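You operate a simulated robot arm through the tools that you are given. There is no shell and no other tool. Be economical: measure what you need, move in short steps, check, and stop when the job is done.

You run a simulated robot arm. Do the job below in one go: nothing can be reset, and whatever is moved stays where it is left.

TASK
Switch the bench junction box on and clip its zone's label on the left of the clip rail.
Fine: button and zone word are under the lid; lid back on after.

Only the result counts: the job must be done as asked and must still hold three seconds after the hand-in. Knocking over, shifting, dropping, spilling or breaking anything else fails it. A push-on lid holds only when it is set on centred and level and pressed home; a screw cap is set on level and turned clockwise until tight.

THE ROBOT
A 6-joint arm with a two-finger parallel gripper, fixed in place. Base frame: the origin is at the foot of the arm, x ahead of it, y to its left, z up. Units: m, degrees, N and s.
With the tool pointing down near the work surface it reaches from about 0.26 to 0.68 m from the base axis. Its first joint turns from -66.0 to 66.0 degrees. Payload 2.9 kg.
The tool frame sits at the grasp point between the pads (the TCP): z along the fingers, y along the line on which they close. The tips reach 0.03 m beyond it. The gripper opens to 0.11 m. The fingers are 0.02 m wide and 0.01 m thick; the gripper's body (0.048 by 0.112 m) begins 0.055 m behind the TCP.
Orientation is that of the tool frame in the base frame, as a unit quaternion [x, y, z, w]. With the fingers straight down and closing along the base's y, the tool's x points along the base's -x, its y along +y and its z along -z.

THE INTERFACE
- The arm moves only by the tool nudge_tool. Its argument "motion" is a list of rows, each a list of 7 numbers: the shift along the base's x, y, z in cm, then the turn, a rotation vector about the base's x, y, z in degrees, then the gripper command, from -1 (shut) to 1 (fully open), values between in proportion. In form: [[dx, dy, dz, wx, wy, wz, fingers], ...]. A call has 1 to 20 rows; each row shifts and turns the commanded pose from where the row before left it. Each row takes 0.2 s and may step no farther than 0.05 m and 8.6 degrees from the row before; otherwise, or with a gripper value out of range, the whole call is refused. A pose out of reach is approached as far as the arm can. The call stops where the force on the tool passes 40 N (or 10 N more than at its start, if that is more) or the arm is blocked; 0.2 s more then pass. The fingers move at their own pace (about 0.108 m/s each) and stop on an object; they squeeze with about 43 N. The grip force told is the motor's: it shows also when the fingers shut on nothing. Time passes only in rows, and 0.2 s behind the last, so rows that do not move let the fingers close. It gives the time, the measured TCP pose, the force on the tool (base axes), the opening and the grip force at its end, in the units of the frame above (readings bear some noise), with the torque about the TCP (base axes, N m) and any sound that the robot's microphone picked up.
- Cameras (640 x 400 px; columns grow to the right, rows downward): "scene" is fixed at [0.0973, 0.4506, 1.3913]; the picture's right is [-0.53, -0.85, 0.00], its down [-0.42, 0.26, -0.87] and it looks along [0.74, -0.46, -0.49] (base axes); focal length 327 px, centre (320, 200). "wrist" rides on the gripper at [0.072, 0.017, -0.103] in the tool frame; the picture's right is [-0.23, 0.97, 0.00], its down [-0.76, -0.18, -0.62] and it looks along [-0.61, -0.14, 0.78] (tool axes); focal length 222 px, centre (320, 200). There is no depth. A picture from a camera that has moved, and an enlarged one, comes with that camera's place and axes in the base frame and with its lens.
- camera(camera): a new picture of that camera. No time passes.
- close_up(camera, box): a new picture of the part [left, top, right, bottom] of that camera's present view, enlarged. No time passes.
- close_job(): hands the job in; it is judged then, once.

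Go step by step. Nothing tells you positions but the pictures and the camera data: compare them with the known pose of the tool, close in by small moves and look again before you grip or let go. The budget is 120 turns and 84 pictures, counting those below and the enlarged ones. Unless the task says otherwise, let go and move clear before handing in, and close with one line.

The tools are called as name(argument=value, ...) on one line, values as JSON. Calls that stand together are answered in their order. nudge_tool: Moves the arm, as the interface text tells. Its arguments: {"type":"object","properties":{"motion":{"type":"array","items":{"type":"array","items":{"type":"number"}}}},"required":["motion"]} The other tools are called the same way: camera (camera) takes a picture; close_up (camera, box) takes an enlarged picture of a part of a camera's view; close_job () hands the job in.

At the start:

```text
time: 0.0
ee_pos: [0.3736, 0.0639, 1.1485]
orientation: [0.0, 1.0, 0.0, 0.0]
wrist_force: [0.3, 0.3, 0.5]
wrist_torque: [-0.02, 0.0, -0.01]
finger_gap: 0.11
grip_force: 0.0
```

scene: 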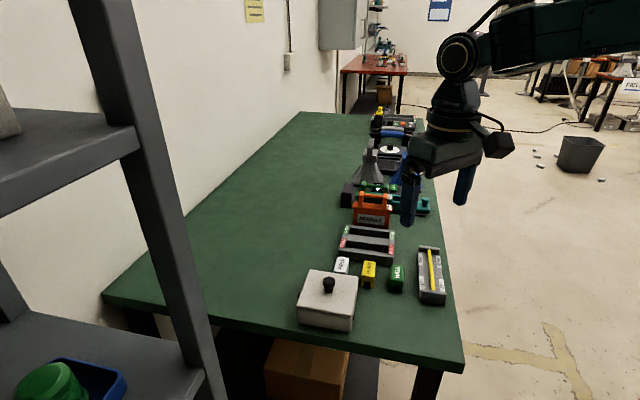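
wrist: 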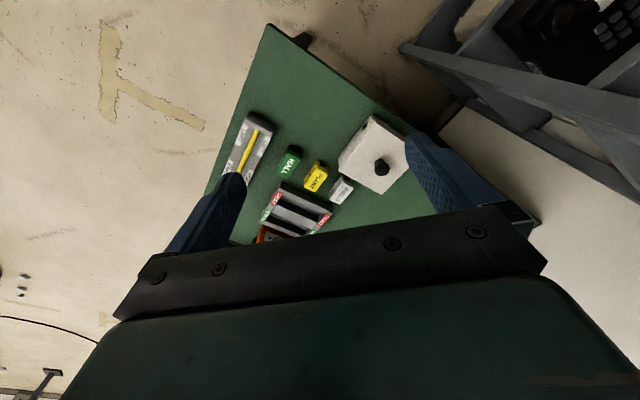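

I see a bench with a white box with a knobbed lid, three labels (white, yellow, green) and a rail. I'll take enlarged views first.

close_up(camera="scene", box=[280, 180, 460, 340])

close_up(camera="wrist", box=[200, 90, 440, 250])

```text
2.50 times, centred on (370, 260) of scene
camera zoom: at [0.0973, 0.4506, 1.3913], right [-0.53, -0.85, 0.0], down [-0.42, 0.26, -0.87], along [0.74, -0.46, -0.49], focal length 818 px, centre (195, 50)
```

zoom: 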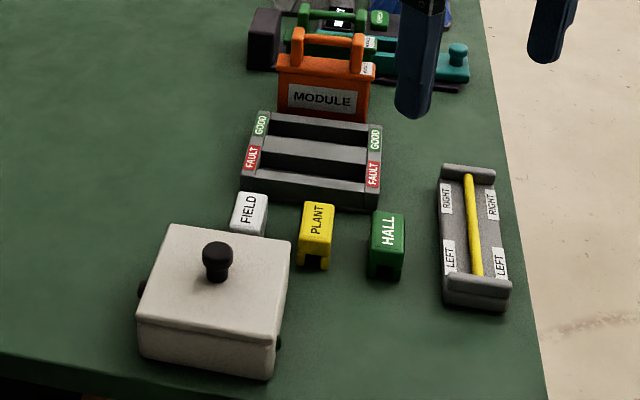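

```text
2.50 times, centred on (320, 170) of wrist
camera zoom: at [0.3012, 0.0812, 1.2508], right [0.23, 0.97, 0.0], down [0.76, -0.18, 0.62], along [0.61, -0.14, -0.78], focal length 555 px, centre (320, 275)
```

zoom: 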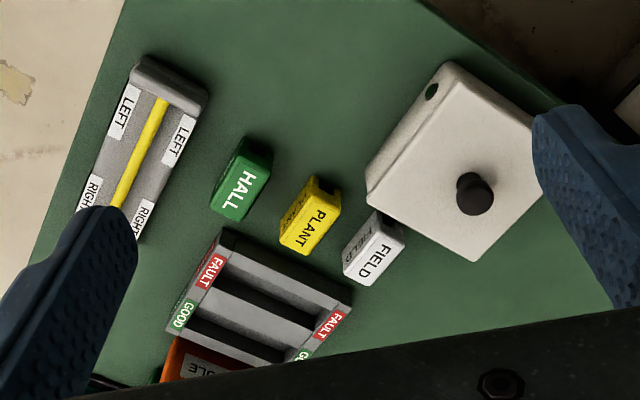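

Rough triangulation puts the box at about (0.545, 0.149), with its sides turned 45° and the knob top at z≈0.88. The bench should be near z≈0.80. I'll move above the knob and check.

nudge_tool(motion=[[4.3, 2.1, -2.5, 0, 0, 0, 0.2], [4.3, 2.1, -2.5, 0, 0, 0, 0.2], [4.3, 2.1, -4, 0, 0, 0, 0.2], [4.3, 2.2, -4, 0, 0, 0, 0.2], [0, 0, -4, 0, 0, 0, 0.2], [0, 0, -4, 0, 0, 0, 0.2], [0, 0, 0, 0, 0, 0, 0.2]])

camera(camera="wrist")

close_up(camera="scene", box=[260, 180, 460, 340])

```text
refused: row 1 steps farther than a row can; nothing moved
```

```text
79 pictures are left
camera wrist: at [0.3012, 0.0812, 1.2508], right [0.23, 0.97, 0.0], down [0.76, -0.18, 0.62], along [0.61, -0.14, -0.78], focal length 222 px, centre (320, 200)
```

wrist: 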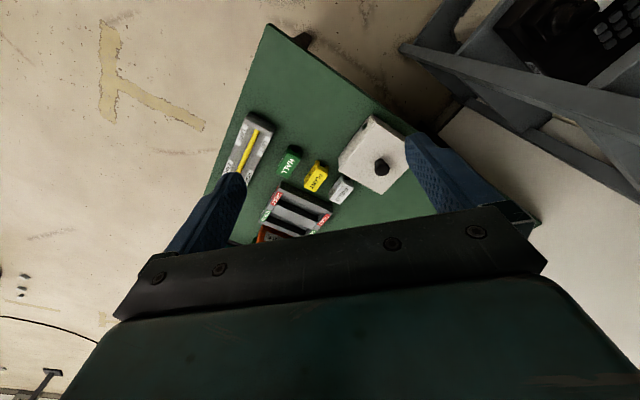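

```text
2.50 times, centred on (360, 260) of scene
camera zoom: at [0.0973, 0.4506, 1.3913], right [-0.53, -0.85, 0.0], down [-0.42, 0.26, -0.87], along [0.74, -0.46, -0.49], focal length 818 px, centre (220, 50)
```

zoom: 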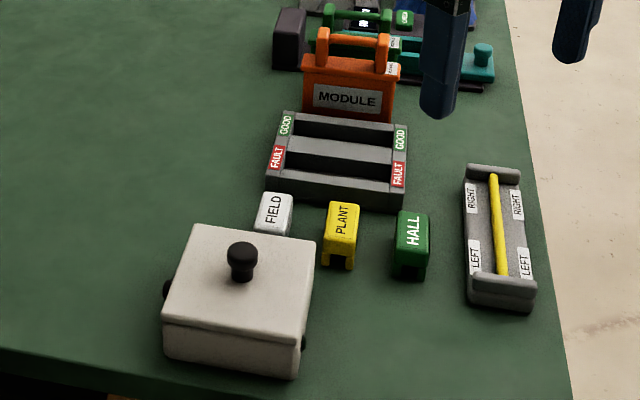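

The step was too large, so I'll use shorter rows.

nudge_tool(motion=[[4, 2, -2, 0, 0, 0, 0.2], [4, 2, -2, 0, 0, 0, 0.2], [4, 2, -2, 0, 0, 0, 0.2], [4, 2, -2, 0, 0, 0, 0.2], [1.2, 0.6, -4, 0, 0, 0, 0.2], [0, 0, -4, 0, 0, 0, 0.2], [0, 0, -2, 0, 0, 0, 0.2], [0, 0, 0, 0, 0, 0, 0.2]])

camera(camera="wrist")

close_up(camera="scene", box=[260, 180, 460, 340])

```text
time: 1.8
ee_pos: [0.5445, 0.1494, 0.9659]
orientation: [0.0, 1.0, 0.001, 0.0]
wrist_force: [0.1, 0.0, -0.9]
wrist_torque: [0.0, -0.01, 0.0]
finger_gap: 0.066
grip_force: 0.1
```

```text
77 pictures are left
camera wrist: at [0.472, 0.167, 1.0696], right [0.23, 0.97, 0.0], down [0.76, -0.18, 0.62], along [0.61, -0.14, -0.78], focal length 222 px, centre (320, 200)
```

wrist: 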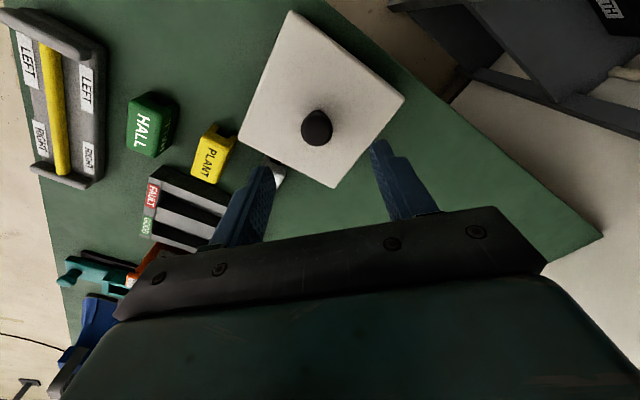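

```text
2.50 times, centred on (360, 260) of scene
camera zoom: at [0.0973, 0.4506, 1.3913], right [-0.53, -0.85, 0.0], down [-0.42, 0.26, -0.87], along [0.74, -0.46, -0.49], focal length 818 px, centre (220, 50)
```

zoom: 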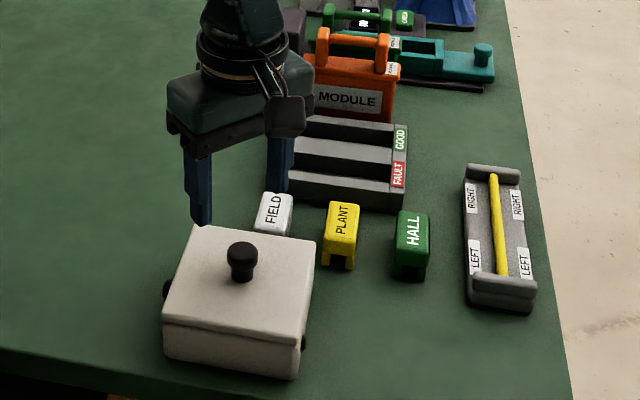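

The knob's x is about 0.536–0.54 and its y about 0.150. I'll come down a little and look again.

nudge_tool(motion=[[-0.6, 0.1, -1.5, 0, 0, 0, 0.2], [0, 0, -1.5, 0, 0, 0, 0.2], [0, 0, 0, 0, 0, 0, 0.2]])

camera(camera="wrist")

close_up(camera="scene", box=[290, 220, 390, 300])

```text
time: 2.6
ee_pos: [0.5394, 0.1504, 0.9379]
orientation: [0.0, 1.0, 0.0, 0.0]
wrist_force: [0.2, 0.3, -0.2]
wrist_torque: [-0.02, 0.01, 0.02]
finger_gap: 0.066
grip_force: 0.1
```

```text
75 pictures are left
camera wrist: at [0.4671, 0.1682, 1.0407], right [0.23, 0.97, 0.0], down [0.76, -0.18, 0.62], along [0.61, -0.14, -0.78], focal length 222 px, centre (320, 200)
```

wrist: 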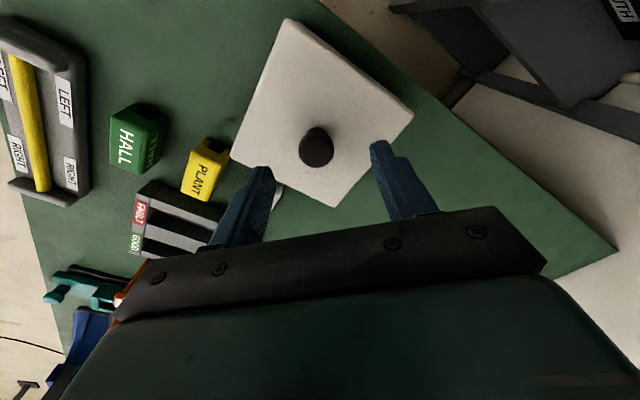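

```text
5.00 times, centred on (340, 260) of scene
camera zoom: at [0.0973, 0.4506, 1.3913], right [-0.53, -0.85, 0.0], down [-0.42, 0.26, -0.87], along [0.74, -0.46, -0.49], focal length 1635 px, centre (220, -100)
```

zoom: 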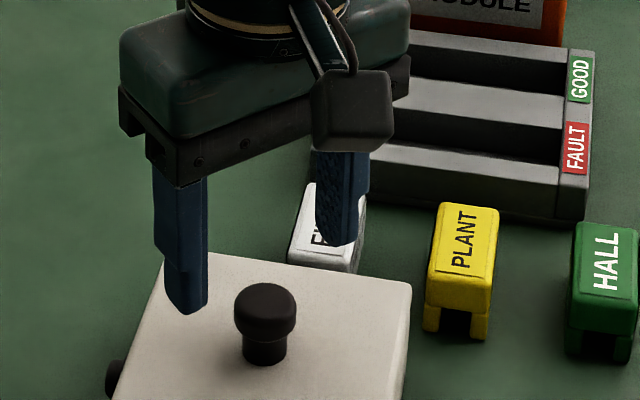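

The knob axis lines up with the tool (about 0.538, 0.151) and its top is at z≈0.888. I'll descend around it and check.

nudge_tool(motion=[[-0.1, 0.05, -2, 0, 0, 0, 0.2], [0, 0, -1.5, 0, 0, 0, 0.2], [0, 0, -0.7, 0, 0, 0, 0.2], [0, 0, 0, 0, 0, 0, 0.2]])

close_up(camera="wrist", box=[220, 60, 420, 220])

close_up(camera="scene", box=[290, 220, 390, 300])

```text
time: 3.6
ee_pos: [0.5393, 0.1506, 0.894]
orientation: [-0.001, 1.0, 0.0, 0.0]
wrist_force: [0.1, 0.1, -0.1]
wrist_torque: [0.0, -0.04, -0.01]
finger_gap: 0.0662
grip_force: 0.0
```

```text
2.50 times, centred on (320, 140) of wrist
camera zoom: at [0.4667, 0.1678, 0.9988], right [0.23, 0.97, 0.0], down [0.76, -0.18, 0.62], along [0.61, -0.14, -0.78], focal length 555 px, centre (320, 350)
```

zoom: 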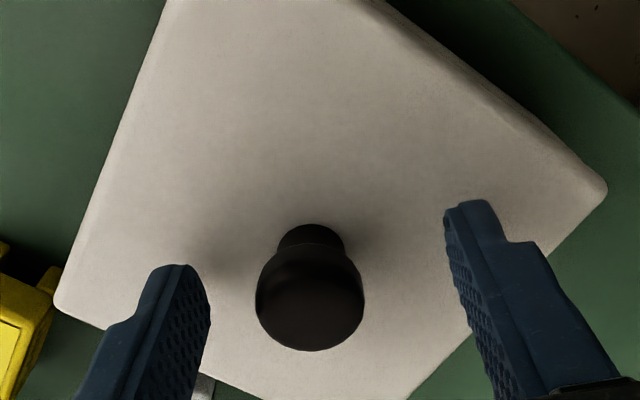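

```text
5.00 times, centred on (340, 260) of scene
camera zoom: at [0.0973, 0.4506, 1.3913], right [-0.53, -0.85, 0.0], down [-0.42, 0.26, -0.87], along [0.74, -0.46, -0.49], focal length 1635 px, centre (220, -100)
```

zoom: 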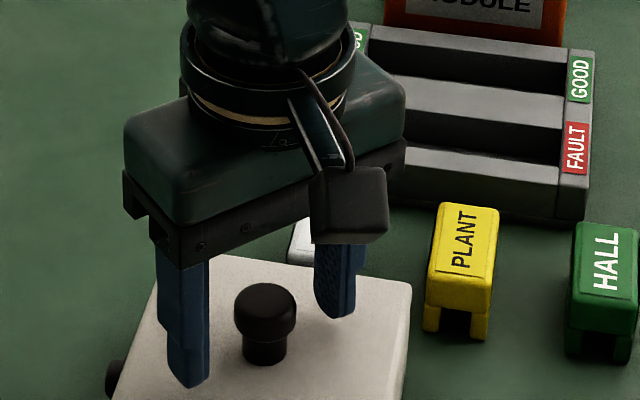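

The fingers straddle the knob, and the knob sits slightly towards -y. I'll shift, lower a little and close.

nudge_tool(motion=[[0, -0.25, -0.6, 0, 0, 0, 0.2], [0, 0, 0, 0, 0, 0, -0.3], [0, 0, 0, 0, 0, 0, -1], [0, 0, 0, 0, 0, 0, -1], [0, 0, 0, 0, 0, 0, -1]])

close_up(camera="wrist", box=[220, 60, 420, 220])

```text
time: 4.8
ee_pos: [0.5397, 0.1485, 0.8901]
orientation: [-0.001, 1.0, 0.0, 0.0]
wrist_force: [0.3, 0.0, -0.8]
wrist_torque: [-0.02, -0.02, 0.02]
finger_gap: 0.0262
grip_force: 42.9
heard: snap
```

```text
2.50 times, centred on (320, 140) of wrist
camera zoom: at [0.4669, 0.1659, 0.993], right [0.23, 0.97, 0.0], down [0.76, -0.18, 0.62], along [0.61, -0.14, -0.78], focal length 555 px, centre (320, 350)
```

zoom: 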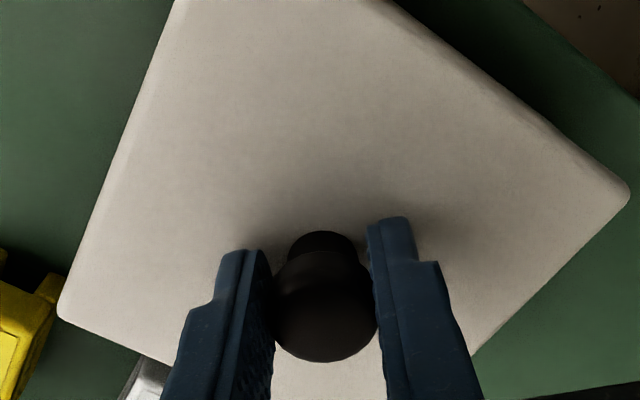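

The knob is gripped with a 2.6 cm gap. I'll lift gently now.

nudge_tool(motion=[[0, 0, 0.5, 0, 0, 0, -1], [0, 0, 1, 0, 0, 0, -1], [0, 0, 2, 0, 0, 0, -1], [0, 0, 3, 0, 0, 0, -1], [0, 0, 3, 0, 0, 0, -1], [0, 0, 0, 0, 0, 0, -1]])

camera(camera="scene")

camera(camera="wrist")

```text
time: 6.2
ee_pos: [0.5384, 0.1492, 0.9845]
orientation: [0.0, 1.0, 0.001, 0.001]
wrist_force: [0.4, -0.3, -1.0]
wrist_torque: [-0.02, -0.02, 0.02]
finger_gap: 0.0002
grip_force: 37.6
```

```text
70 pictures are left
```

scene: 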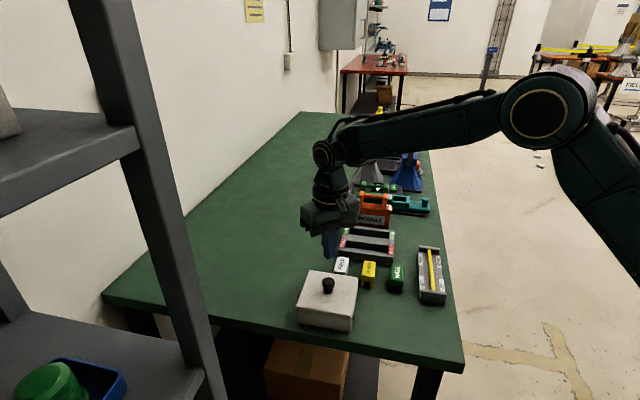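

```text
69 pictures are left
camera wrist: at [0.4663, 0.1666, 1.0875], right [0.23, 0.97, 0.0], down [0.76, -0.18, 0.62], along [0.61, -0.14, -0.78], focal length 222 px, centre (320, 200)
```

wrist: 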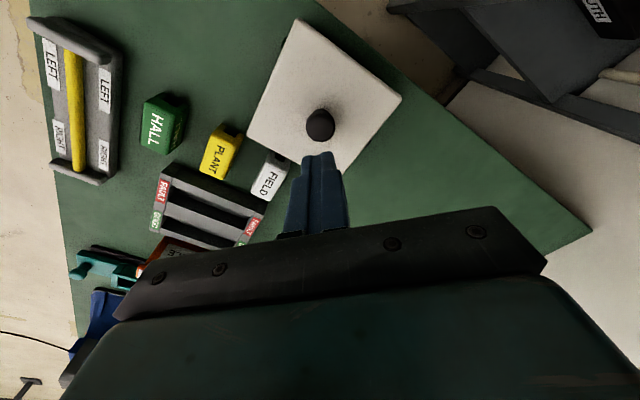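

The fingers slid off the knob and the lid is still on. I'll check the box closely for latches before trying again.

close_up(camera="scene", box=[285, 255, 375, 340])

close_up(camera="wrist", box=[230, 10, 430, 170])

```text
4.71 times, centred on (330, 298) of scene
camera zoom: at [0.0973, 0.4506, 1.3913], right [-0.53, -0.85, 0.0], down [-0.42, 0.26, -0.87], along [0.74, -0.46, -0.49], focal length 1539 px, centre (273, -259)
```

zoom: 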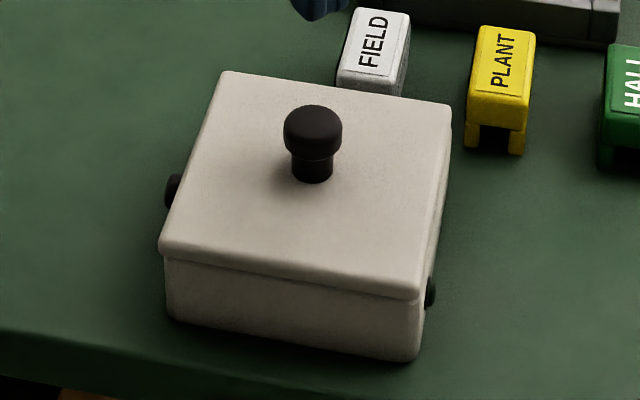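

```text
2.50 times, centred on (330, 90) of wrist
camera zoom: at [0.4663, 0.1666, 1.0875], right [0.23, 0.97, 0.0], down [0.76, -0.18, 0.62], along [0.61, -0.14, -0.78], focal length 555 px, centre (295, 475)
```

zoom: 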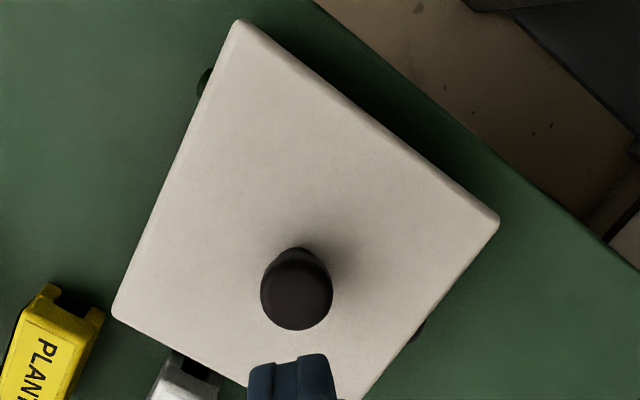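

There are no latches, so it is a push-on lid. I'll grip the knob lower and pull slowly while watching the force.

nudge_tool(motion=[[0, 0, -1, 0, 0, 0, 0.2], [0, 0, 0, 0, 0, 0, 0.2], [0, 0, -4, 0, 0, 0, 0.2], [0, 0, -4, 0, 0, 0, 0.2], [0, 0, -0.7, 0, 0, 0, 0.2], [0, 0, -0.3, 0, 0, 0, 0.2], [0, 0, 0, 0, 0, 0, 0.2]])

close_up(camera="wrist", box=[220, 60, 420, 220])

close_up(camera="scene", box=[285, 255, 375, 340])

```text
time: 7.8
ee_pos: [0.5401, 0.1481, 0.886]
orientation: [0.001, 1.0, 0.0, 0.001]
wrist_force: [-1.7, -8.7, 20.1]
wrist_torque: [-0.34, 0.09, 0.13]
finger_gap: 0.066
grip_force: 0.0
heard: snap
```

```text
2.50 times, centred on (320, 140) of wrist
camera zoom: at [0.4675, 0.1655, 0.9894], right [0.23, 0.97, 0.0], down [0.76, -0.18, 0.63], along [0.61, -0.14, -0.78], focal length 555 px, centre (320, 350)
```

zoom: 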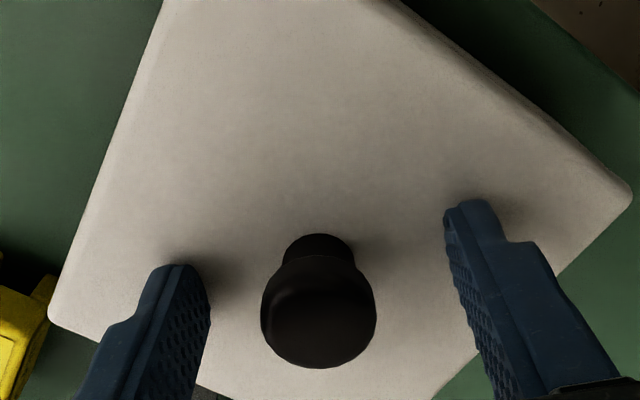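

```text
4.71 times, centred on (330, 298) of scene
camera zoom: at [0.097, 0.4503, 1.3914], right [-0.53, -0.85, 0.0], down [-0.42, 0.26, -0.87], along [0.74, -0.46, -0.49], focal length 1539 px, centre (273, -259)
```

zoom: 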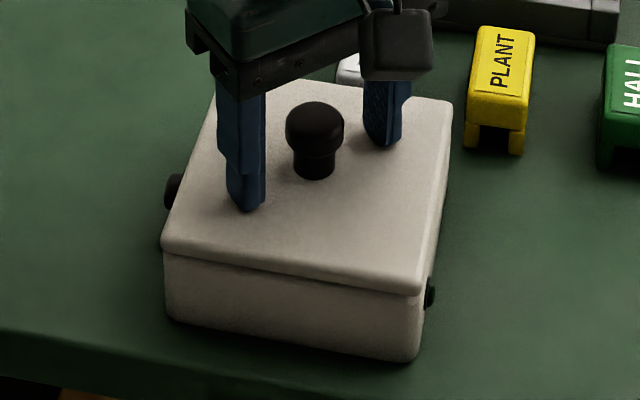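

The fingertips touch the lid top, which is at z≈0.856. I'll back off 2–3 mm, grip, and pull slowly.

nudge_tool(motion=[[0, 0, 0.4, 0, 0, 0, 0.2], [0, 0, 0, 0, 0, 0, -1], [0, 0, 0, 0, 0, 0, -1], [0, 0, 0, 0, 0, 0, -1], [0, 0, 0, 0, 0, 0, -1], [0, 0, 0, 0, 0, 0, -1]])

nudge_tool(motion=[[0, 0, 0.2, 0, 0, 0, -1], [0, 0, 0.2, 0, 0, 0, -1]])

close_up(camera="scene", box=[285, 255, 375, 340])

```text
time: 9.2
ee_pos: [0.5383, 0.1489, 0.8877]
orientation: [-0.001, 1.0, 0.0, 0.0]
wrist_force: [0.2, 0.0, -0.3]
wrist_torque: [0.02, 0.01, -0.02]
finger_gap: 0.0267
grip_force: 42.9
heard: snap
```

```text
time: 9.8
ee_pos: [0.5399, 0.1481, 0.8915]
orientation: [0.001, 1.0, 0.0, 0.0]
wrist_force: [0.9, 0.6, 0.0]
wrist_torque: [-0.02, 0.01, 0.01]
finger_gap: 0.0266
grip_force: 42.9
```

```text
4.71 times, centred on (330, 298) of scene
camera zoom: at [0.0973, 0.4506, 1.3913], right [-0.53, -0.85, 0.0], down [-0.42, 0.26, -0.87], along [0.74, -0.46, -0.49], focal length 1539 px, centre (273, -259)
```

zoom: 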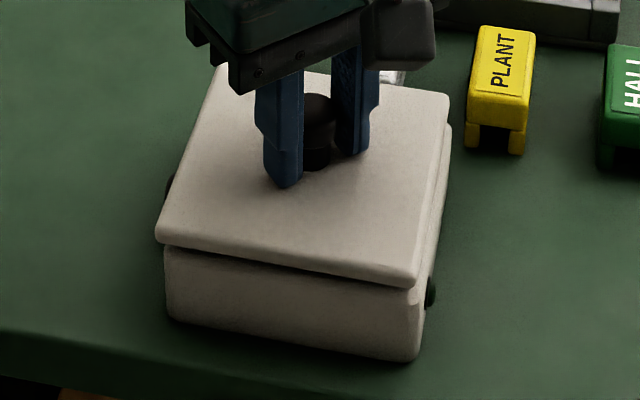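

The lid is coming up with the tool. I'll continue slowly.

nudge_tool(motion=[[0, 0, 0.3, 0, 0, 0, -1], [0, 0, 0.3, 0, 0, 0, -1], [0, 0, 0.4, 0, 0, 0, -1], [0, 0, 0.4, 0, 0, 0, -1], [0, 0, 0.5, 0, 0, 0, -1], [0, 0, 0.5, 0, 0, 0, -1]])

close_up(camera="scene", box=[285, 255, 375, 340])

```text
time: 11.2
ee_pos: [0.5395, 0.1493, 0.916]
orientation: [0.0, 1.0, 0.0, 0.0]
wrist_force: [0.7, -0.9, -2.7]
wrist_torque: [0.0, 0.03, -0.02]
finger_gap: 0.0262
grip_force: 42.8
```

```text
4.71 times, centred on (330, 298) of scene
camera zoom: at [0.0973, 0.4506, 1.3913], right [-0.53, -0.85, 0.0], down [-0.42, 0.26, -0.87], along [0.74, -0.46, -0.49], focal length 1539 px, centre (273, -259)
```

zoom: 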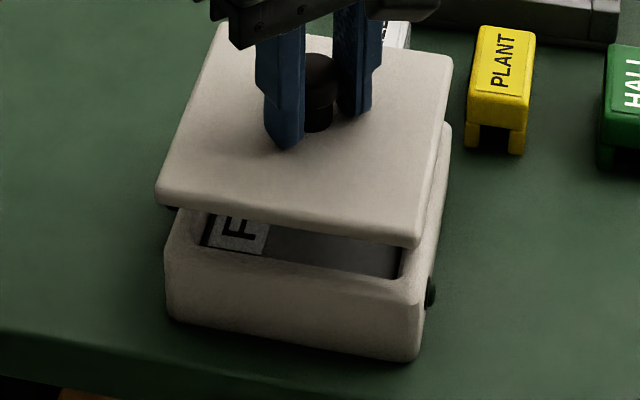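

The lid is free, and the word under it begins with "F". I'll carry the lid to the open area in front of the box, around (0.438, 0.047).

nudge_tool(motion=[[0, 0, 0.8, 0, 0, 0, -1], [0, 0, 1, 0, 0, 0, -1], [0, 0, 1, 0, 0, 0, -1], [0, 0, 0.6, 0, 0, 0, -1], [-1, -1, 0, 0, 0, 0, -1], [-1.5, -1.5, 0, 0, 0, 0, -1], [-1.5, -1.5, 0, 0, 0, 0, -1], [-1.5, -1.5, 0, 0, 0, 0, -1], [-1.5, -1.5, 0, 0, 0, 0, -1], [-1.5, -1.5, 0, 0, 0, 0, -1], [-1, -1, 0, 0, 0, 0, -1], [-0.5, -0.5, 0, 0, 0, 0, -1], [0, 0, 0, 0, 0, 0, -1]])

close_up(camera="scene", box=[280, 220, 480, 380])

camera(camera="wrist")

```text
time: 14.0
ee_pos: [0.4372, 0.0493, 0.9501]
orientation: [0.001, 1.0, 0.0, 0.0]
wrist_force: [0.2, -1.0, -1.9]
wrist_torque: [0.01, 0.03, -0.02]
finger_gap: 0.0263
grip_force: 43.0
```

```text
2.50 times, centred on (380, 300) of scene
camera zoom: at [0.0973, 0.4506, 1.3913], right [-0.53, -0.85, 0.0], down [-0.42, 0.26, -0.87], along [0.74, -0.46, -0.49], focal length 818 px, centre (170, -50)
```

zoom: 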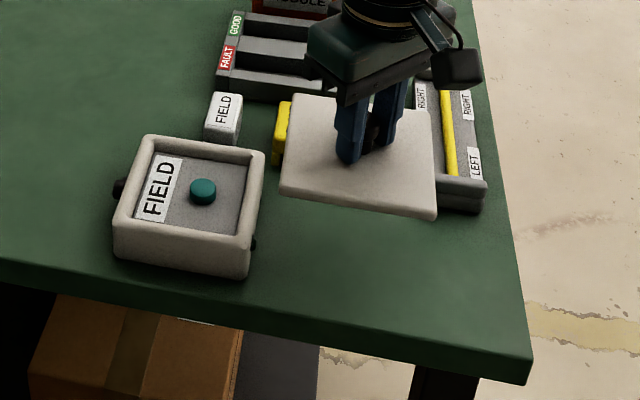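

```text
61 pictures are left
camera wrist: at [0.3654, 0.066, 1.0536], right [0.23, 0.97, 0.0], down [0.76, -0.18, 0.62], along [0.61, -0.14, -0.78], focal length 222 px, centre (320, 200)
```

wrist: 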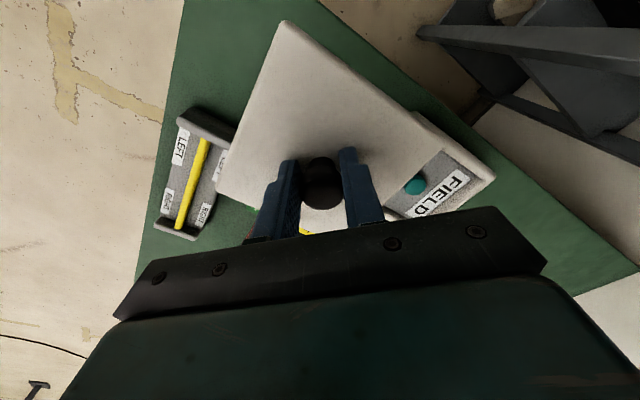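

The zone is FIELD and the button is teal. I'll lower the lid most of the way to the bench and check clearances.

nudge_tool(motion=[[0.2, -0.2, -1.5, 0, 0, 0, -1], [0, 0, -2, 0, 0, 0, -1], [0, 0, -2, 0, 0, 0, -1], [0, 0, -1.5, 0, 0, 0, -1], [0, 0, 0, 0, 0, 0, -1]])

close_up(camera="scene", box=[280, 220, 480, 380])

```text
time: 15.2
ee_pos: [0.44, 0.047, 0.8798]
orientation: [0.001, 1.0, -0.001, 0.0]
wrist_force: [0.2, 0.2, -2.2]
wrist_torque: [0.03, 0.01, 0.0]
finger_gap: 0.0263
grip_force: 42.8
```

```text
2.50 times, centred on (380, 300) of scene
camera zoom: at [0.0973, 0.4506, 1.3913], right [-0.53, -0.85, 0.0], down [-0.42, 0.26, -0.87], along [0.74, -0.46, -0.49], focal length 818 px, centre (170, -50)
```

zoom: 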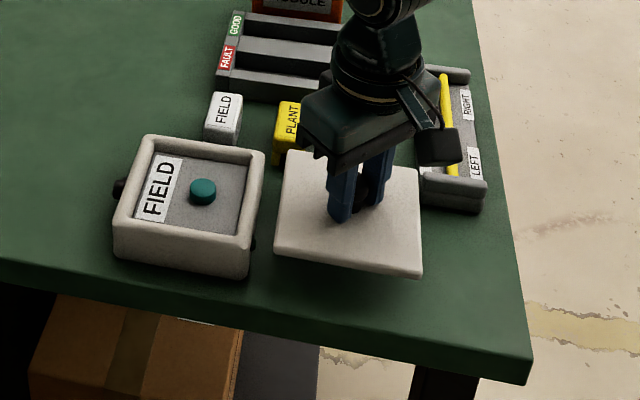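

The clearances look good. I'll lower in small steps until it touches.

nudge_tool(motion=[[0, 0, -0.8, 0, 0, 0, -1], [0, 0, -0.5, 0, 0, 0, -1], [0, 0, -0.3, 0, 0, 0, -1], [0, 0, -0.2, 0, 0, 0, -1]])

close_up(camera="scene", box=[280, 220, 480, 380])

camera(camera="wrist")

```text
time: 16.2
ee_pos: [0.4417, 0.0466, 0.8628]
orientation: [0.0, 1.0, 0.0, 0.0]
wrist_force: [-0.2, 0.9, -1.1]
wrist_torque: [0.01, -0.01, 0.0]
finger_gap: 0.0265
grip_force: 43.2
```

```text
2.50 times, centred on (380, 300) of scene
camera zoom: at [0.0973, 0.4506, 1.3913], right [-0.53, -0.85, 0.0], down [-0.42, 0.26, -0.87], along [0.74, -0.46, -0.49], focal length 818 px, centre (170, -50)
```

zoom: 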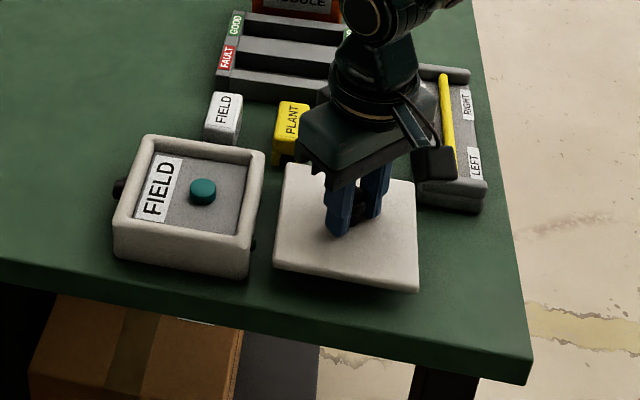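

```text
58 pictures are left
camera wrist: at [0.368, 0.064, 0.9663], right [0.23, 0.97, 0.0], down [0.76, -0.18, 0.62], along [0.61, -0.14, -0.78], focal length 222 px, centre (320, 200)
```

wrist: 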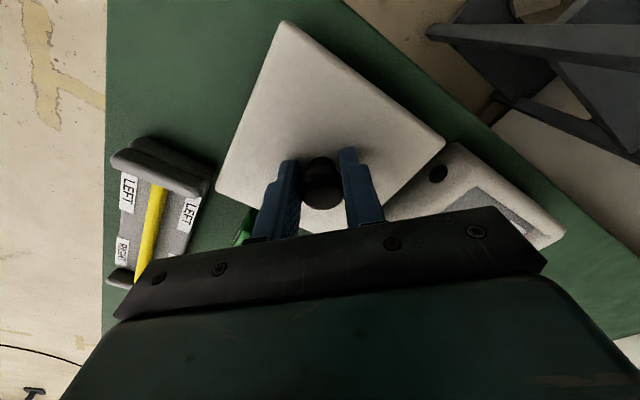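

It hasn't touched yet. I'll keep lowering.

nudge_tool(motion=[[0, 0, -0.3, 0, 0, 0, -1], [0, 0, -0.2, 0, 0, 0, -1], [0, 0, -0.2, 0, 0, 0, -1]])

nudge_tool(motion=[[0, 0, -0.2, 0, 0, 0, -1], [0, 0, -0.2, 0, 0, 0, -1]])

close_up(camera="scene", box=[340, 270, 420, 340])

```text
time: 17.0
ee_pos: [0.4406, 0.0464, 0.8552]
orientation: [0.0, 1.0, 0.0, -0.001]
wrist_force: [-0.3, -1.1, -0.9]
wrist_torque: [0.01, -0.01, -0.01]
finger_gap: 0.0261
grip_force: 42.4
```

```text
time: 17.6
ee_pos: [0.4411, 0.0469, 0.8535]
orientation: [0.0, 1.0, 0.0, 0.0]
wrist_force: [0.1, -0.2, -0.6]
wrist_torque: [-0.05, 0.01, 0.01]
finger_gap: 0.0263
grip_force: 42.7
```

```text
5.71 times, centred on (380, 305) of scene
camera zoom: at [0.0973, 0.4506, 1.3913], right [-0.53, -0.85, 0.0], down [-0.42, 0.26, -0.87], along [0.74, -0.46, -0.49], focal length 1869 px, centre (-23, -400)
```

zoom: 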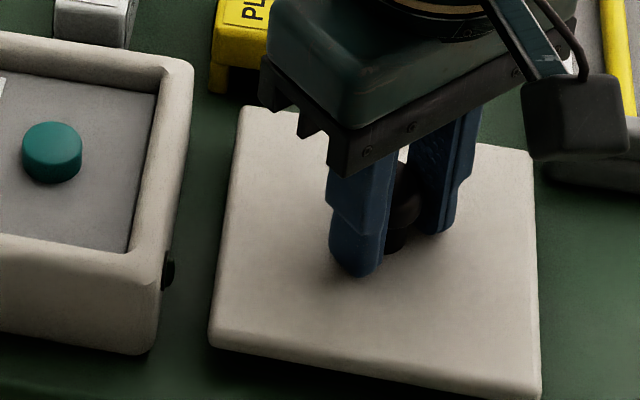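

nudge_tool(motion=[[0, 0, -0.2, 0, 0, 0, -1], [0, 0, -0.2, 0, 0, 0, -1]])

nudge_tool(motion=[[0, 0, -0.2, 0, 0, 0, -1], [0, 0, -0.2, 0, 0, 0, -1]])

close_up(camera="scene", box=[340, 270, 420, 340])

```text
time: 18.2
ee_pos: [0.4406, 0.0479, 0.8473]
orientation: [0.001, 1.0, 0.0, 0.0]
wrist_force: [-0.7, 0.5, -1.2]
wrist_torque: [0.01, -0.03, 0.01]
finger_gap: 0.0262
grip_force: 42.8
```

```text
time: 18.8
ee_pos: [0.4414, 0.046, 0.8431]
orientation: [0.001, 1.0, -0.001, 0.0]
wrist_force: [0.2, 0.1, -0.7]
wrist_torque: [0.01, 0.0, -0.01]
finger_gap: 0.0264
grip_force: 43.1
```

```text
5.71 times, centred on (380, 305) of scene
camera zoom: at [0.0973, 0.4506, 1.3913], right [-0.53, -0.85, 0.0], down [-0.42, 0.26, -0.87], along [0.74, -0.46, -0.49], focal length 1869 px, centre (-23, -400)
```

zoom: 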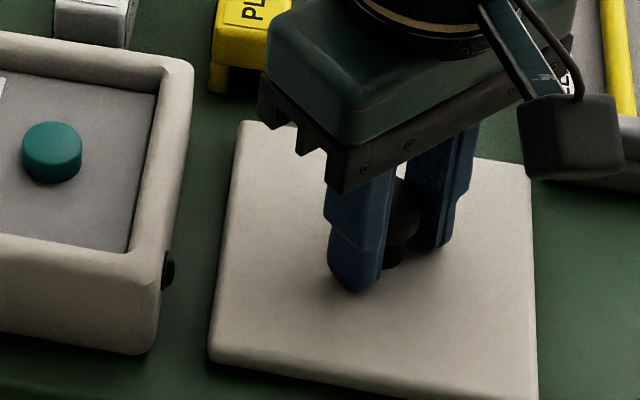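

It still isn't touching, so I'll carry on.

nudge_tool(motion=[[0, 0, -0.2, 0, 0, 0, -1], [0, 0, -0.2, 0, 0, 0, -1], [0, 0, 0, 0, 0, 0, -1]])

nudge_tool(motion=[[0, 0, -0.2, 0, 0, 0, -1], [0, 0, -0.15, 0, 0, 0, -1], [0, 0, 0, 0, 0, 0, -1]])

close_up(camera="scene", box=[340, 270, 420, 340])

```text
time: 19.6
ee_pos: [0.4411, 0.0474, 0.8411]
orientation: [0.0, 1.0, 0.0, 0.002]
wrist_force: [-5.6, -1.6, 31.8]
wrist_torque: [-0.05, 0.81, 0.01]
finger_gap: 0.0267
grip_force: 43.0
```

```text
time: 19.9
ee_pos: [0.442, 0.0462, 0.8415]
orientation: [0.0, 1.0, 0.0, 0.003]
wrist_force: [-0.2, -0.7, 5.1]
wrist_torque: [-0.03, 0.05, -0.05]
finger_gap: 0.0263
grip_force: 43.6
stopped in row 1: the force on the tool passed its limit at 46 N (the readings are from after the stop); the commanded pose is now the measured one
```

```text
5.71 times, centred on (380, 305) of scene
camera zoom: at [0.0973, 0.4506, 1.3913], right [-0.53, -0.85, 0.0], down [-0.42, 0.26, -0.87], along [0.74, -0.46, -0.49], focal length 1869 px, centre (-23, -400)
```

zoom: 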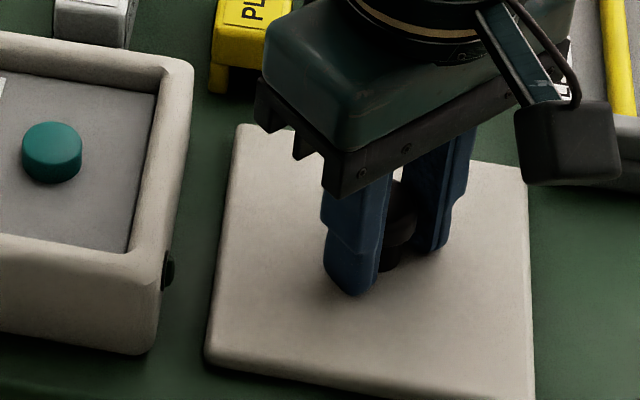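

The lid is down on the bench with TCP z≈0.841. I'll release and rise straight up.

nudge_tool(motion=[[0, 0, 0, 0, 0, 0, 0.2], [0, 0, 0, 0, 0, 0, 0.2], [0, 0, 1, 0, 0, 0, 0.2], [0, 0, 3, 0, 0, 0, 0.2], [0, 0, 4, 0, 0, 0, 0.2], [0, 0, 4, 0, 0, 0, 0.2], [0, 0, 0, 0, 0, 0, -1], [0, 0, 0, 0, 0, 0, -1]])

close_up(camera="scene", box=[280, 220, 480, 380])

camera(camera="wrist")

```text
time: 21.7
ee_pos: [0.4414, 0.0485, 0.9629]
orientation: [0.0, 1.0, 0.0, 0.002]
wrist_force: [0.4, 0.6, 0.5]
wrist_torque: [0.01, 0.02, 0.0]
finger_gap: 0.0001
grip_force: 37.7
```

```text
2.50 times, centred on (380, 300) of scene
camera zoom: at [0.0973, 0.4506, 1.3913], right [-0.53, -0.85, 0.0], down [-0.42, 0.26, -0.87], along [0.74, -0.46, -0.49], focal length 818 px, centre (170, -50)
```

zoom: 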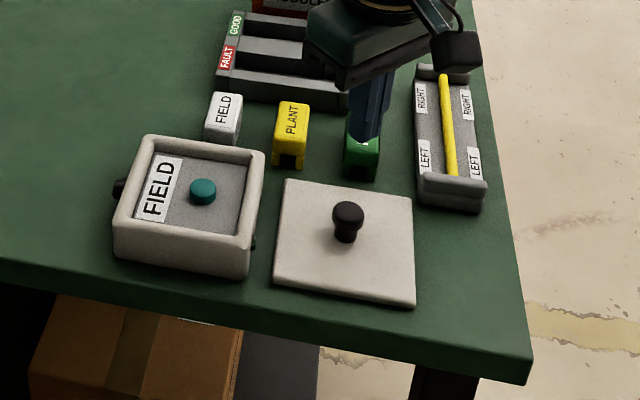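

```text
53 pictures are left
camera wrist: at [0.3685, 0.0654, 1.0651], right [0.23, 0.97, 0.0], down [0.76, -0.18, 0.63], along [0.61, -0.14, -0.78], focal length 222 px, centre (320, 200)
```

wrist: 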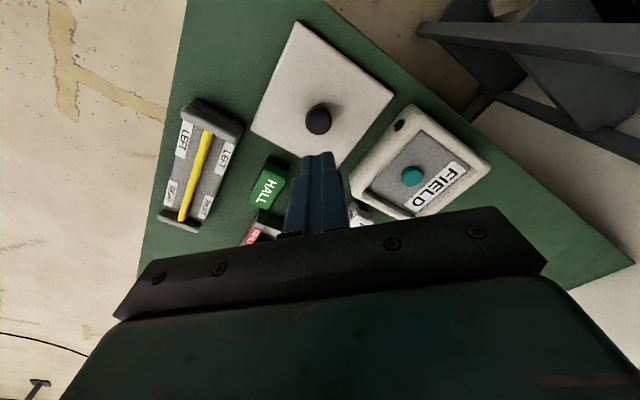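

The lid rests flat. The button is at about (0.539, 0.140, 0.836), so I'll move above it with the fingers closed.

nudge_tool(motion=[[3, 3, 0, 0, 0, 0, -1], [3, 3, 0, 0, 0, 0, -1], [3, 3, 0, 0, 0, 0, -1], [0.8, 0.3, -2, 0, 0, 0, -1], [0, 0, -3, 0, 0, 0, -1], [0, 0, -1, 0, 0, 0, -1], [0, 0, 0, 0, 0, 0, -1]])

close_up(camera="scene", box=[290, 240, 390, 320])

close_up(camera="wrist", box=[220, 60, 420, 220])

```text
time: 23.3
ee_pos: [0.5394, 0.1406, 0.9012]
orientation: [0.001, 1.0, -0.001, 0.002]
wrist_force: [0.2, 0.6, -0.9]
wrist_torque: [0.02, -0.02, -0.01]
finger_gap: 0.0
grip_force: 37.9
```

```text
5.00 times, centred on (340, 280) of scene
camera zoom: at [0.0973, 0.4506, 1.3913], right [-0.53, -0.85, 0.0], down [-0.42, 0.26, -0.87], along [0.74, -0.46, -0.49], focal length 1635 px, centre (220, -200)
```

zoom: 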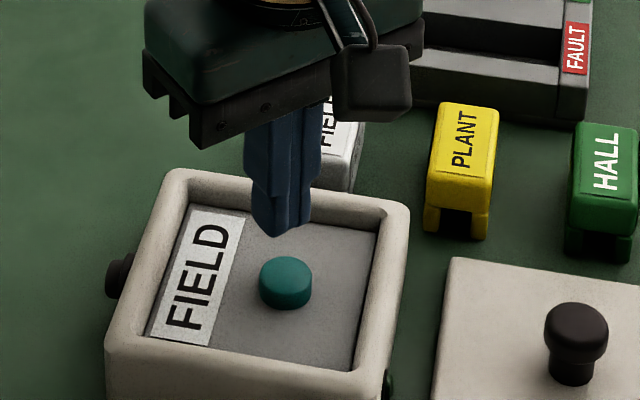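

```text
2.50 times, centred on (320, 140) of wrist
camera zoom: at [0.467, 0.1581, 1.0045], right [0.23, 0.97, 0.0], down [0.76, -0.18, 0.63], along [0.61, -0.14, -0.78], focal length 555 px, centre (320, 350)
```

zoom: 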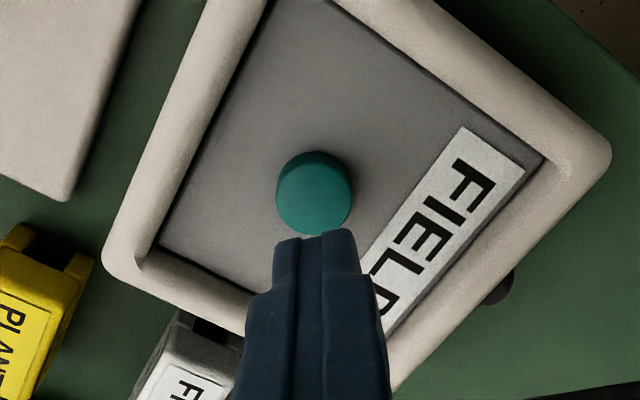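

The tip is directly over the button. I'll descend and press in small steps, listening for a click.

nudge_tool(motion=[[0, 0, -1.5, 0, 0, 0, -1], [0, 0, -1, 0, 0, 0, -1], [0, 0, -0.3, 0, 0, 0, -1], [0, 0, -0.2, 0, 0, 0, -1]])

close_up(camera="scene", box=[290, 240, 390, 320])

```text
time: 24.3
ee_pos: [0.5407, 0.1412, 0.8711]
orientation: [0.0, 1.0, -0.001, 0.002]
wrist_force: [0.1, 0.8, 1.5]
wrist_torque: [0.02, 0.02, 0.0]
finger_gap: 0.0
grip_force: 37.4
```

```text
5.00 times, centred on (340, 280) of scene
camera zoom: at [0.0973, 0.4506, 1.3913], right [-0.53, -0.85, 0.0], down [-0.42, 0.26, -0.87], along [0.74, -0.46, -0.49], focal length 1635 px, centre (220, -200)
```

zoom: 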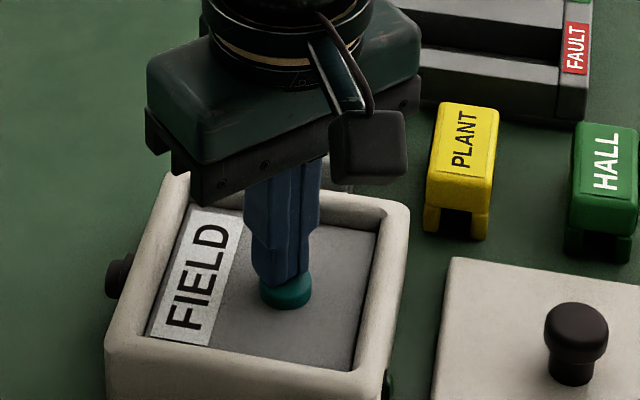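

nudge_tool(motion=[[0, 0, -0.2, 0, 0, 0, -1], [0, 0, -0.2, 0, 0, 0, -1]])

close_up(camera="wrist", box=[220, 20, 420, 180])

```text
time: 24.9
ee_pos: [0.5396, 0.1398, 0.8671]
orientation: [0.0, 1.0, 0.001, 0.002]
wrist_force: [1.1, 1.0, 6.0]
wrist_torque: [0.03, -0.01, 0.01]
finger_gap: 0.0002
grip_force: 37.6
heard: click
```

```text
2.50 times, centred on (320, 100) of wrist
camera zoom: at [0.4665, 0.1577, 0.9708], right [0.23, 0.97, 0.0], down [0.76, -0.18, 0.63], along [0.61, -0.14, -0.78], focal length 555 px, centre (320, 450)
```

zoom: 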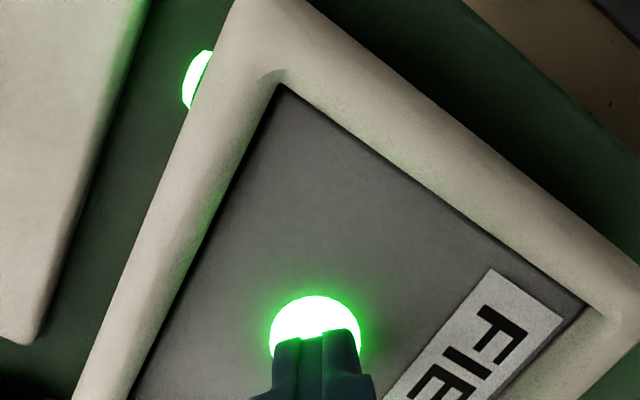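

It clicked, and the button and side lamp are lit green, so the box is on. I'll rise clear.

nudge_tool(motion=[[0, 0, 1, 0, 0, 0, -1], [0, 0, 3, 0, 0, 0, -1], [0, 0, 4, 0, 0, 0, -1], [0, 0, 4, 0, 0, 0, -1], [0, 0, 0, 0, 0, 0, 0]])

close_up(camera="scene", box=[290, 220, 450, 340])

camera(camera="wrist")

```text
time: 26.1
ee_pos: [0.5404, 0.1424, 0.988]
orientation: [0.001, 1.0, 0.0, 0.001]
wrist_force: [-0.3, -0.2, -0.1]
wrist_torque: [0.01, -0.05, -0.03]
finger_gap: 0.0552
grip_force: 0.0
```

```text
3.33 times, centred on (370, 280) of scene
camera zoom: at [0.0973, 0.4506, 1.3913], right [-0.53, -0.85, 0.0], down [-0.42, 0.26, -0.87], along [0.74, -0.46, -0.49], focal length 1090 px, centre (153, -67)
```

zoom: 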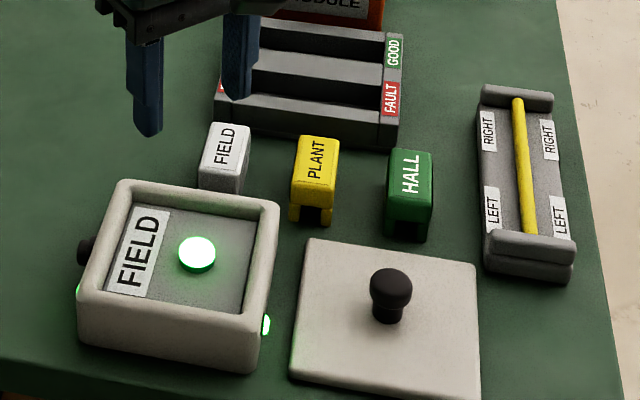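

```text
47 pictures are left
camera wrist: at [0.4679, 0.1602, 1.0915], right [0.23, 0.97, 0.0], down [0.76, -0.18, 0.63], along [0.61, -0.14, -0.78], focal length 222 px, centre (320, 200)
```

wrist: 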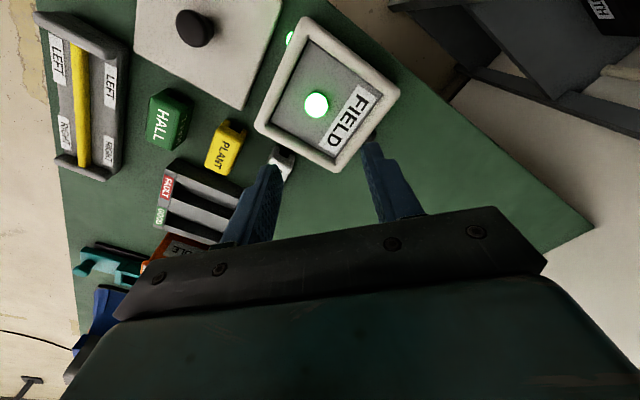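

The box is on. Now the lid goes back: I'll return above its knob at (0.4414, 0.0468) and check.

nudge_tool(motion=[[-3, -3, 0, 0, 0, 0, 0.2], [-3, -3, 0, 0, 0, 0, 0.2], [-3, -3, 0, 0, 0, 0, 0.2], [-0.86, -0.42, -3, 0, 0, 0, 0.2], [0, 0, -4, 0, 0, 0, 0.2], [0, 0, -3, 0, 0, 0, 0.2], [0, 0, -3, 0, 0, 0, 0.2], [0, 0, 0, 0, 0, 0, 0.2]])

close_up(camera="wrist", box=[220, 60, 420, 220])

close_up(camera="scene", box=[340, 255, 440, 335])

```text
time: 27.9
ee_pos: [0.4416, 0.0452, 0.8573]
orientation: [0.0, 1.0, 0.0, 0.001]
wrist_force: [0.9, 0.5, -0.1]
wrist_torque: [-0.02, -0.02, -0.03]
finger_gap: 0.0661
grip_force: 0.0
```

```text
2.50 times, centred on (320, 140) of wrist
camera zoom: at [0.3689, 0.0632, 0.9599], right [0.23, 0.97, 0.0], down [0.76, -0.18, 0.63], along [0.61, -0.14, -0.78], focal length 555 px, centre (320, 350)
```

zoom: 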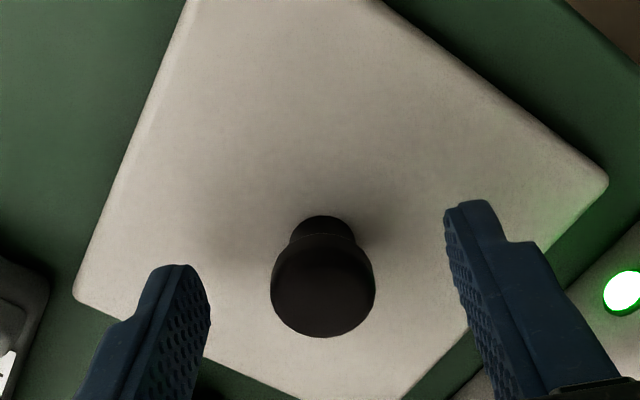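

```text
5.00 times, centred on (390, 295) of scene
camera zoom: at [0.0973, 0.4506, 1.3913], right [-0.53, -0.85, 0.0], down [-0.42, 0.26, -0.87], along [0.74, -0.46, -0.49], focal length 1635 px, centre (-30, -275)
```

zoom: 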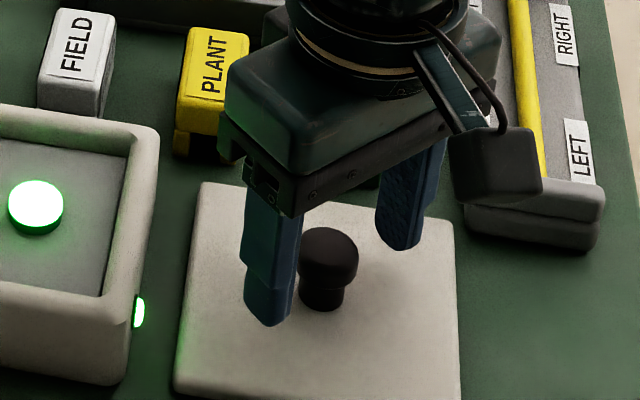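

Aligned. I'll lower to grip height and close.

nudge_tool(motion=[[0, 0, -1, 0, 0, 0, 0.2], [0, 0, -0.4, 0, 0, 0, 0.2], [0, 0, 0, 0, 0, 0, -0.3], [0, 0, 0, 0, 0, 0, -1], [0, 0, 0, 0, 0, 0, -1], [0, 0, 0, 0, 0, 0, -1], [0, 0, 0, 0, 0, 0, -1]])

close_up(camera="wrist", box=[220, 60, 420, 220])

```text
time: 29.5
ee_pos: [0.4422, 0.0455, 0.8429]
orientation: [0.0, 1.0, -0.001, 0.002]
wrist_force: [-1.1, 0.5, 0.0]
wrist_torque: [-0.01, -0.03, 0.01]
finger_gap: 0.0265
grip_force: 42.8
```

```text
2.50 times, centred on (320, 140) of wrist
camera zoom: at [0.3684, 0.0627, 0.9459], right [0.23, 0.97, 0.0], down [0.76, -0.18, 0.63], along [0.61, -0.14, -0.78], focal length 555 px, centre (320, 350)
```

zoom: 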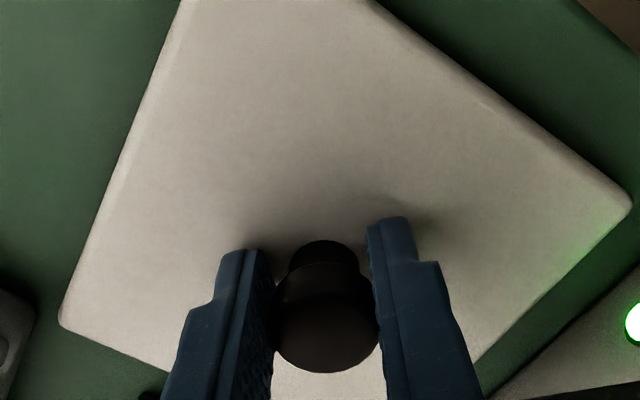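

Gripped. I'll lift slowly and carry it back over the box.

nudge_tool(motion=[[0, 0, 0.2, 0, 0, 0, -1], [0, 0, 0.3, 0, 0, 0, -1], [0, 0, 0.5, 0, 0, 0, -1], [0, 0, 1, 0, 0, 0, -1], [0, 0, 1, 0, 0, 0, -1], [0, 0, 1, 0, 0, 0, -1], [0, 0, 1, 0, 0, 0, -1], [0, 0, 1, 0, 0, 0, -1], [0, 0, 1, 0, 0, 0, -1], [0, 0, 1, 0, 0, 0, -1], [0, 0, 0.3, 0, 0, 0, -1], [0, 0, 0, 0, 0, 0, -1]])

nudge_tool(motion=[[0.8, 0.8, 0, 0, 0, 0, -1], [1.3, 1.4, 0, 0, 0, 0, -1], [1.5, 1.6, 0, 0, 0, 0, -1], [1.5, 1.6, 0, 0, 0, 0, -1], [1.5, 1.6, 0, 0, 0, 0, -1], [1.5, 1.5, 0, 0, 0, 0, -1], [1.1, 1.1, 0, 0, 0, 0, -1], [0.6, 0.73, 0, 0, 0, 0, -1], [0, 0, 0, 0, 0, 0, -1]])

close_up(camera="scene", box=[285, 230, 395, 340])

camera(camera="wrist")

```text
time: 32.1
ee_pos: [0.4413, 0.0466, 0.926]
orientation: [0.0, 1.0, 0.0, 0.002]
wrist_force: [0.5, -0.3, 0.2]
wrist_torque: [-0.03, 0.01, -0.02]
finger_gap: 0.0265
grip_force: 42.8
```

```text
time: 34.1
ee_pos: [0.54, 0.1506, 0.9277]
orientation: [-0.001, 1.0, -0.001, 0.002]
wrist_force: [0.4, 0.3, -1.0]
wrist_torque: [0.01, 0.0, -0.03]
finger_gap: 0.0263
grip_force: 42.7
```

```text
3.64 times, centred on (340, 285) of scene
camera zoom: at [0.0973, 0.4506, 1.3913], right [-0.53, -0.85, 0.0], down [-0.42, 0.26, -0.87], along [0.74, -0.46, -0.49], focal length 1189 px, centre (247, -109)
```

zoom: 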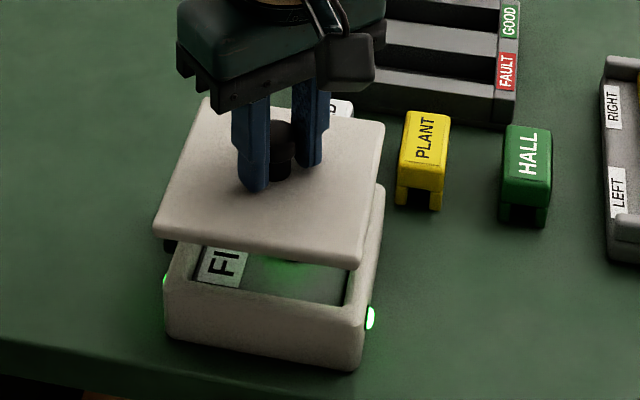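

```text
42 pictures are left
camera wrist: at [0.4664, 0.1673, 1.0301], right [0.23, 0.97, 0.0], down [0.76, -0.18, 0.63], along [0.61, -0.14, -0.78], focal length 222 px, centre (320, 200)
```

wrist: 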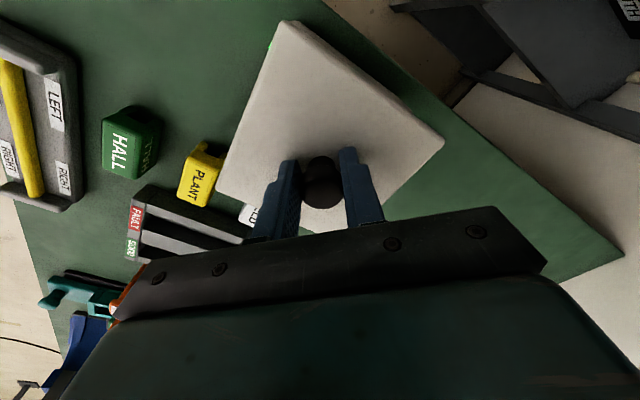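

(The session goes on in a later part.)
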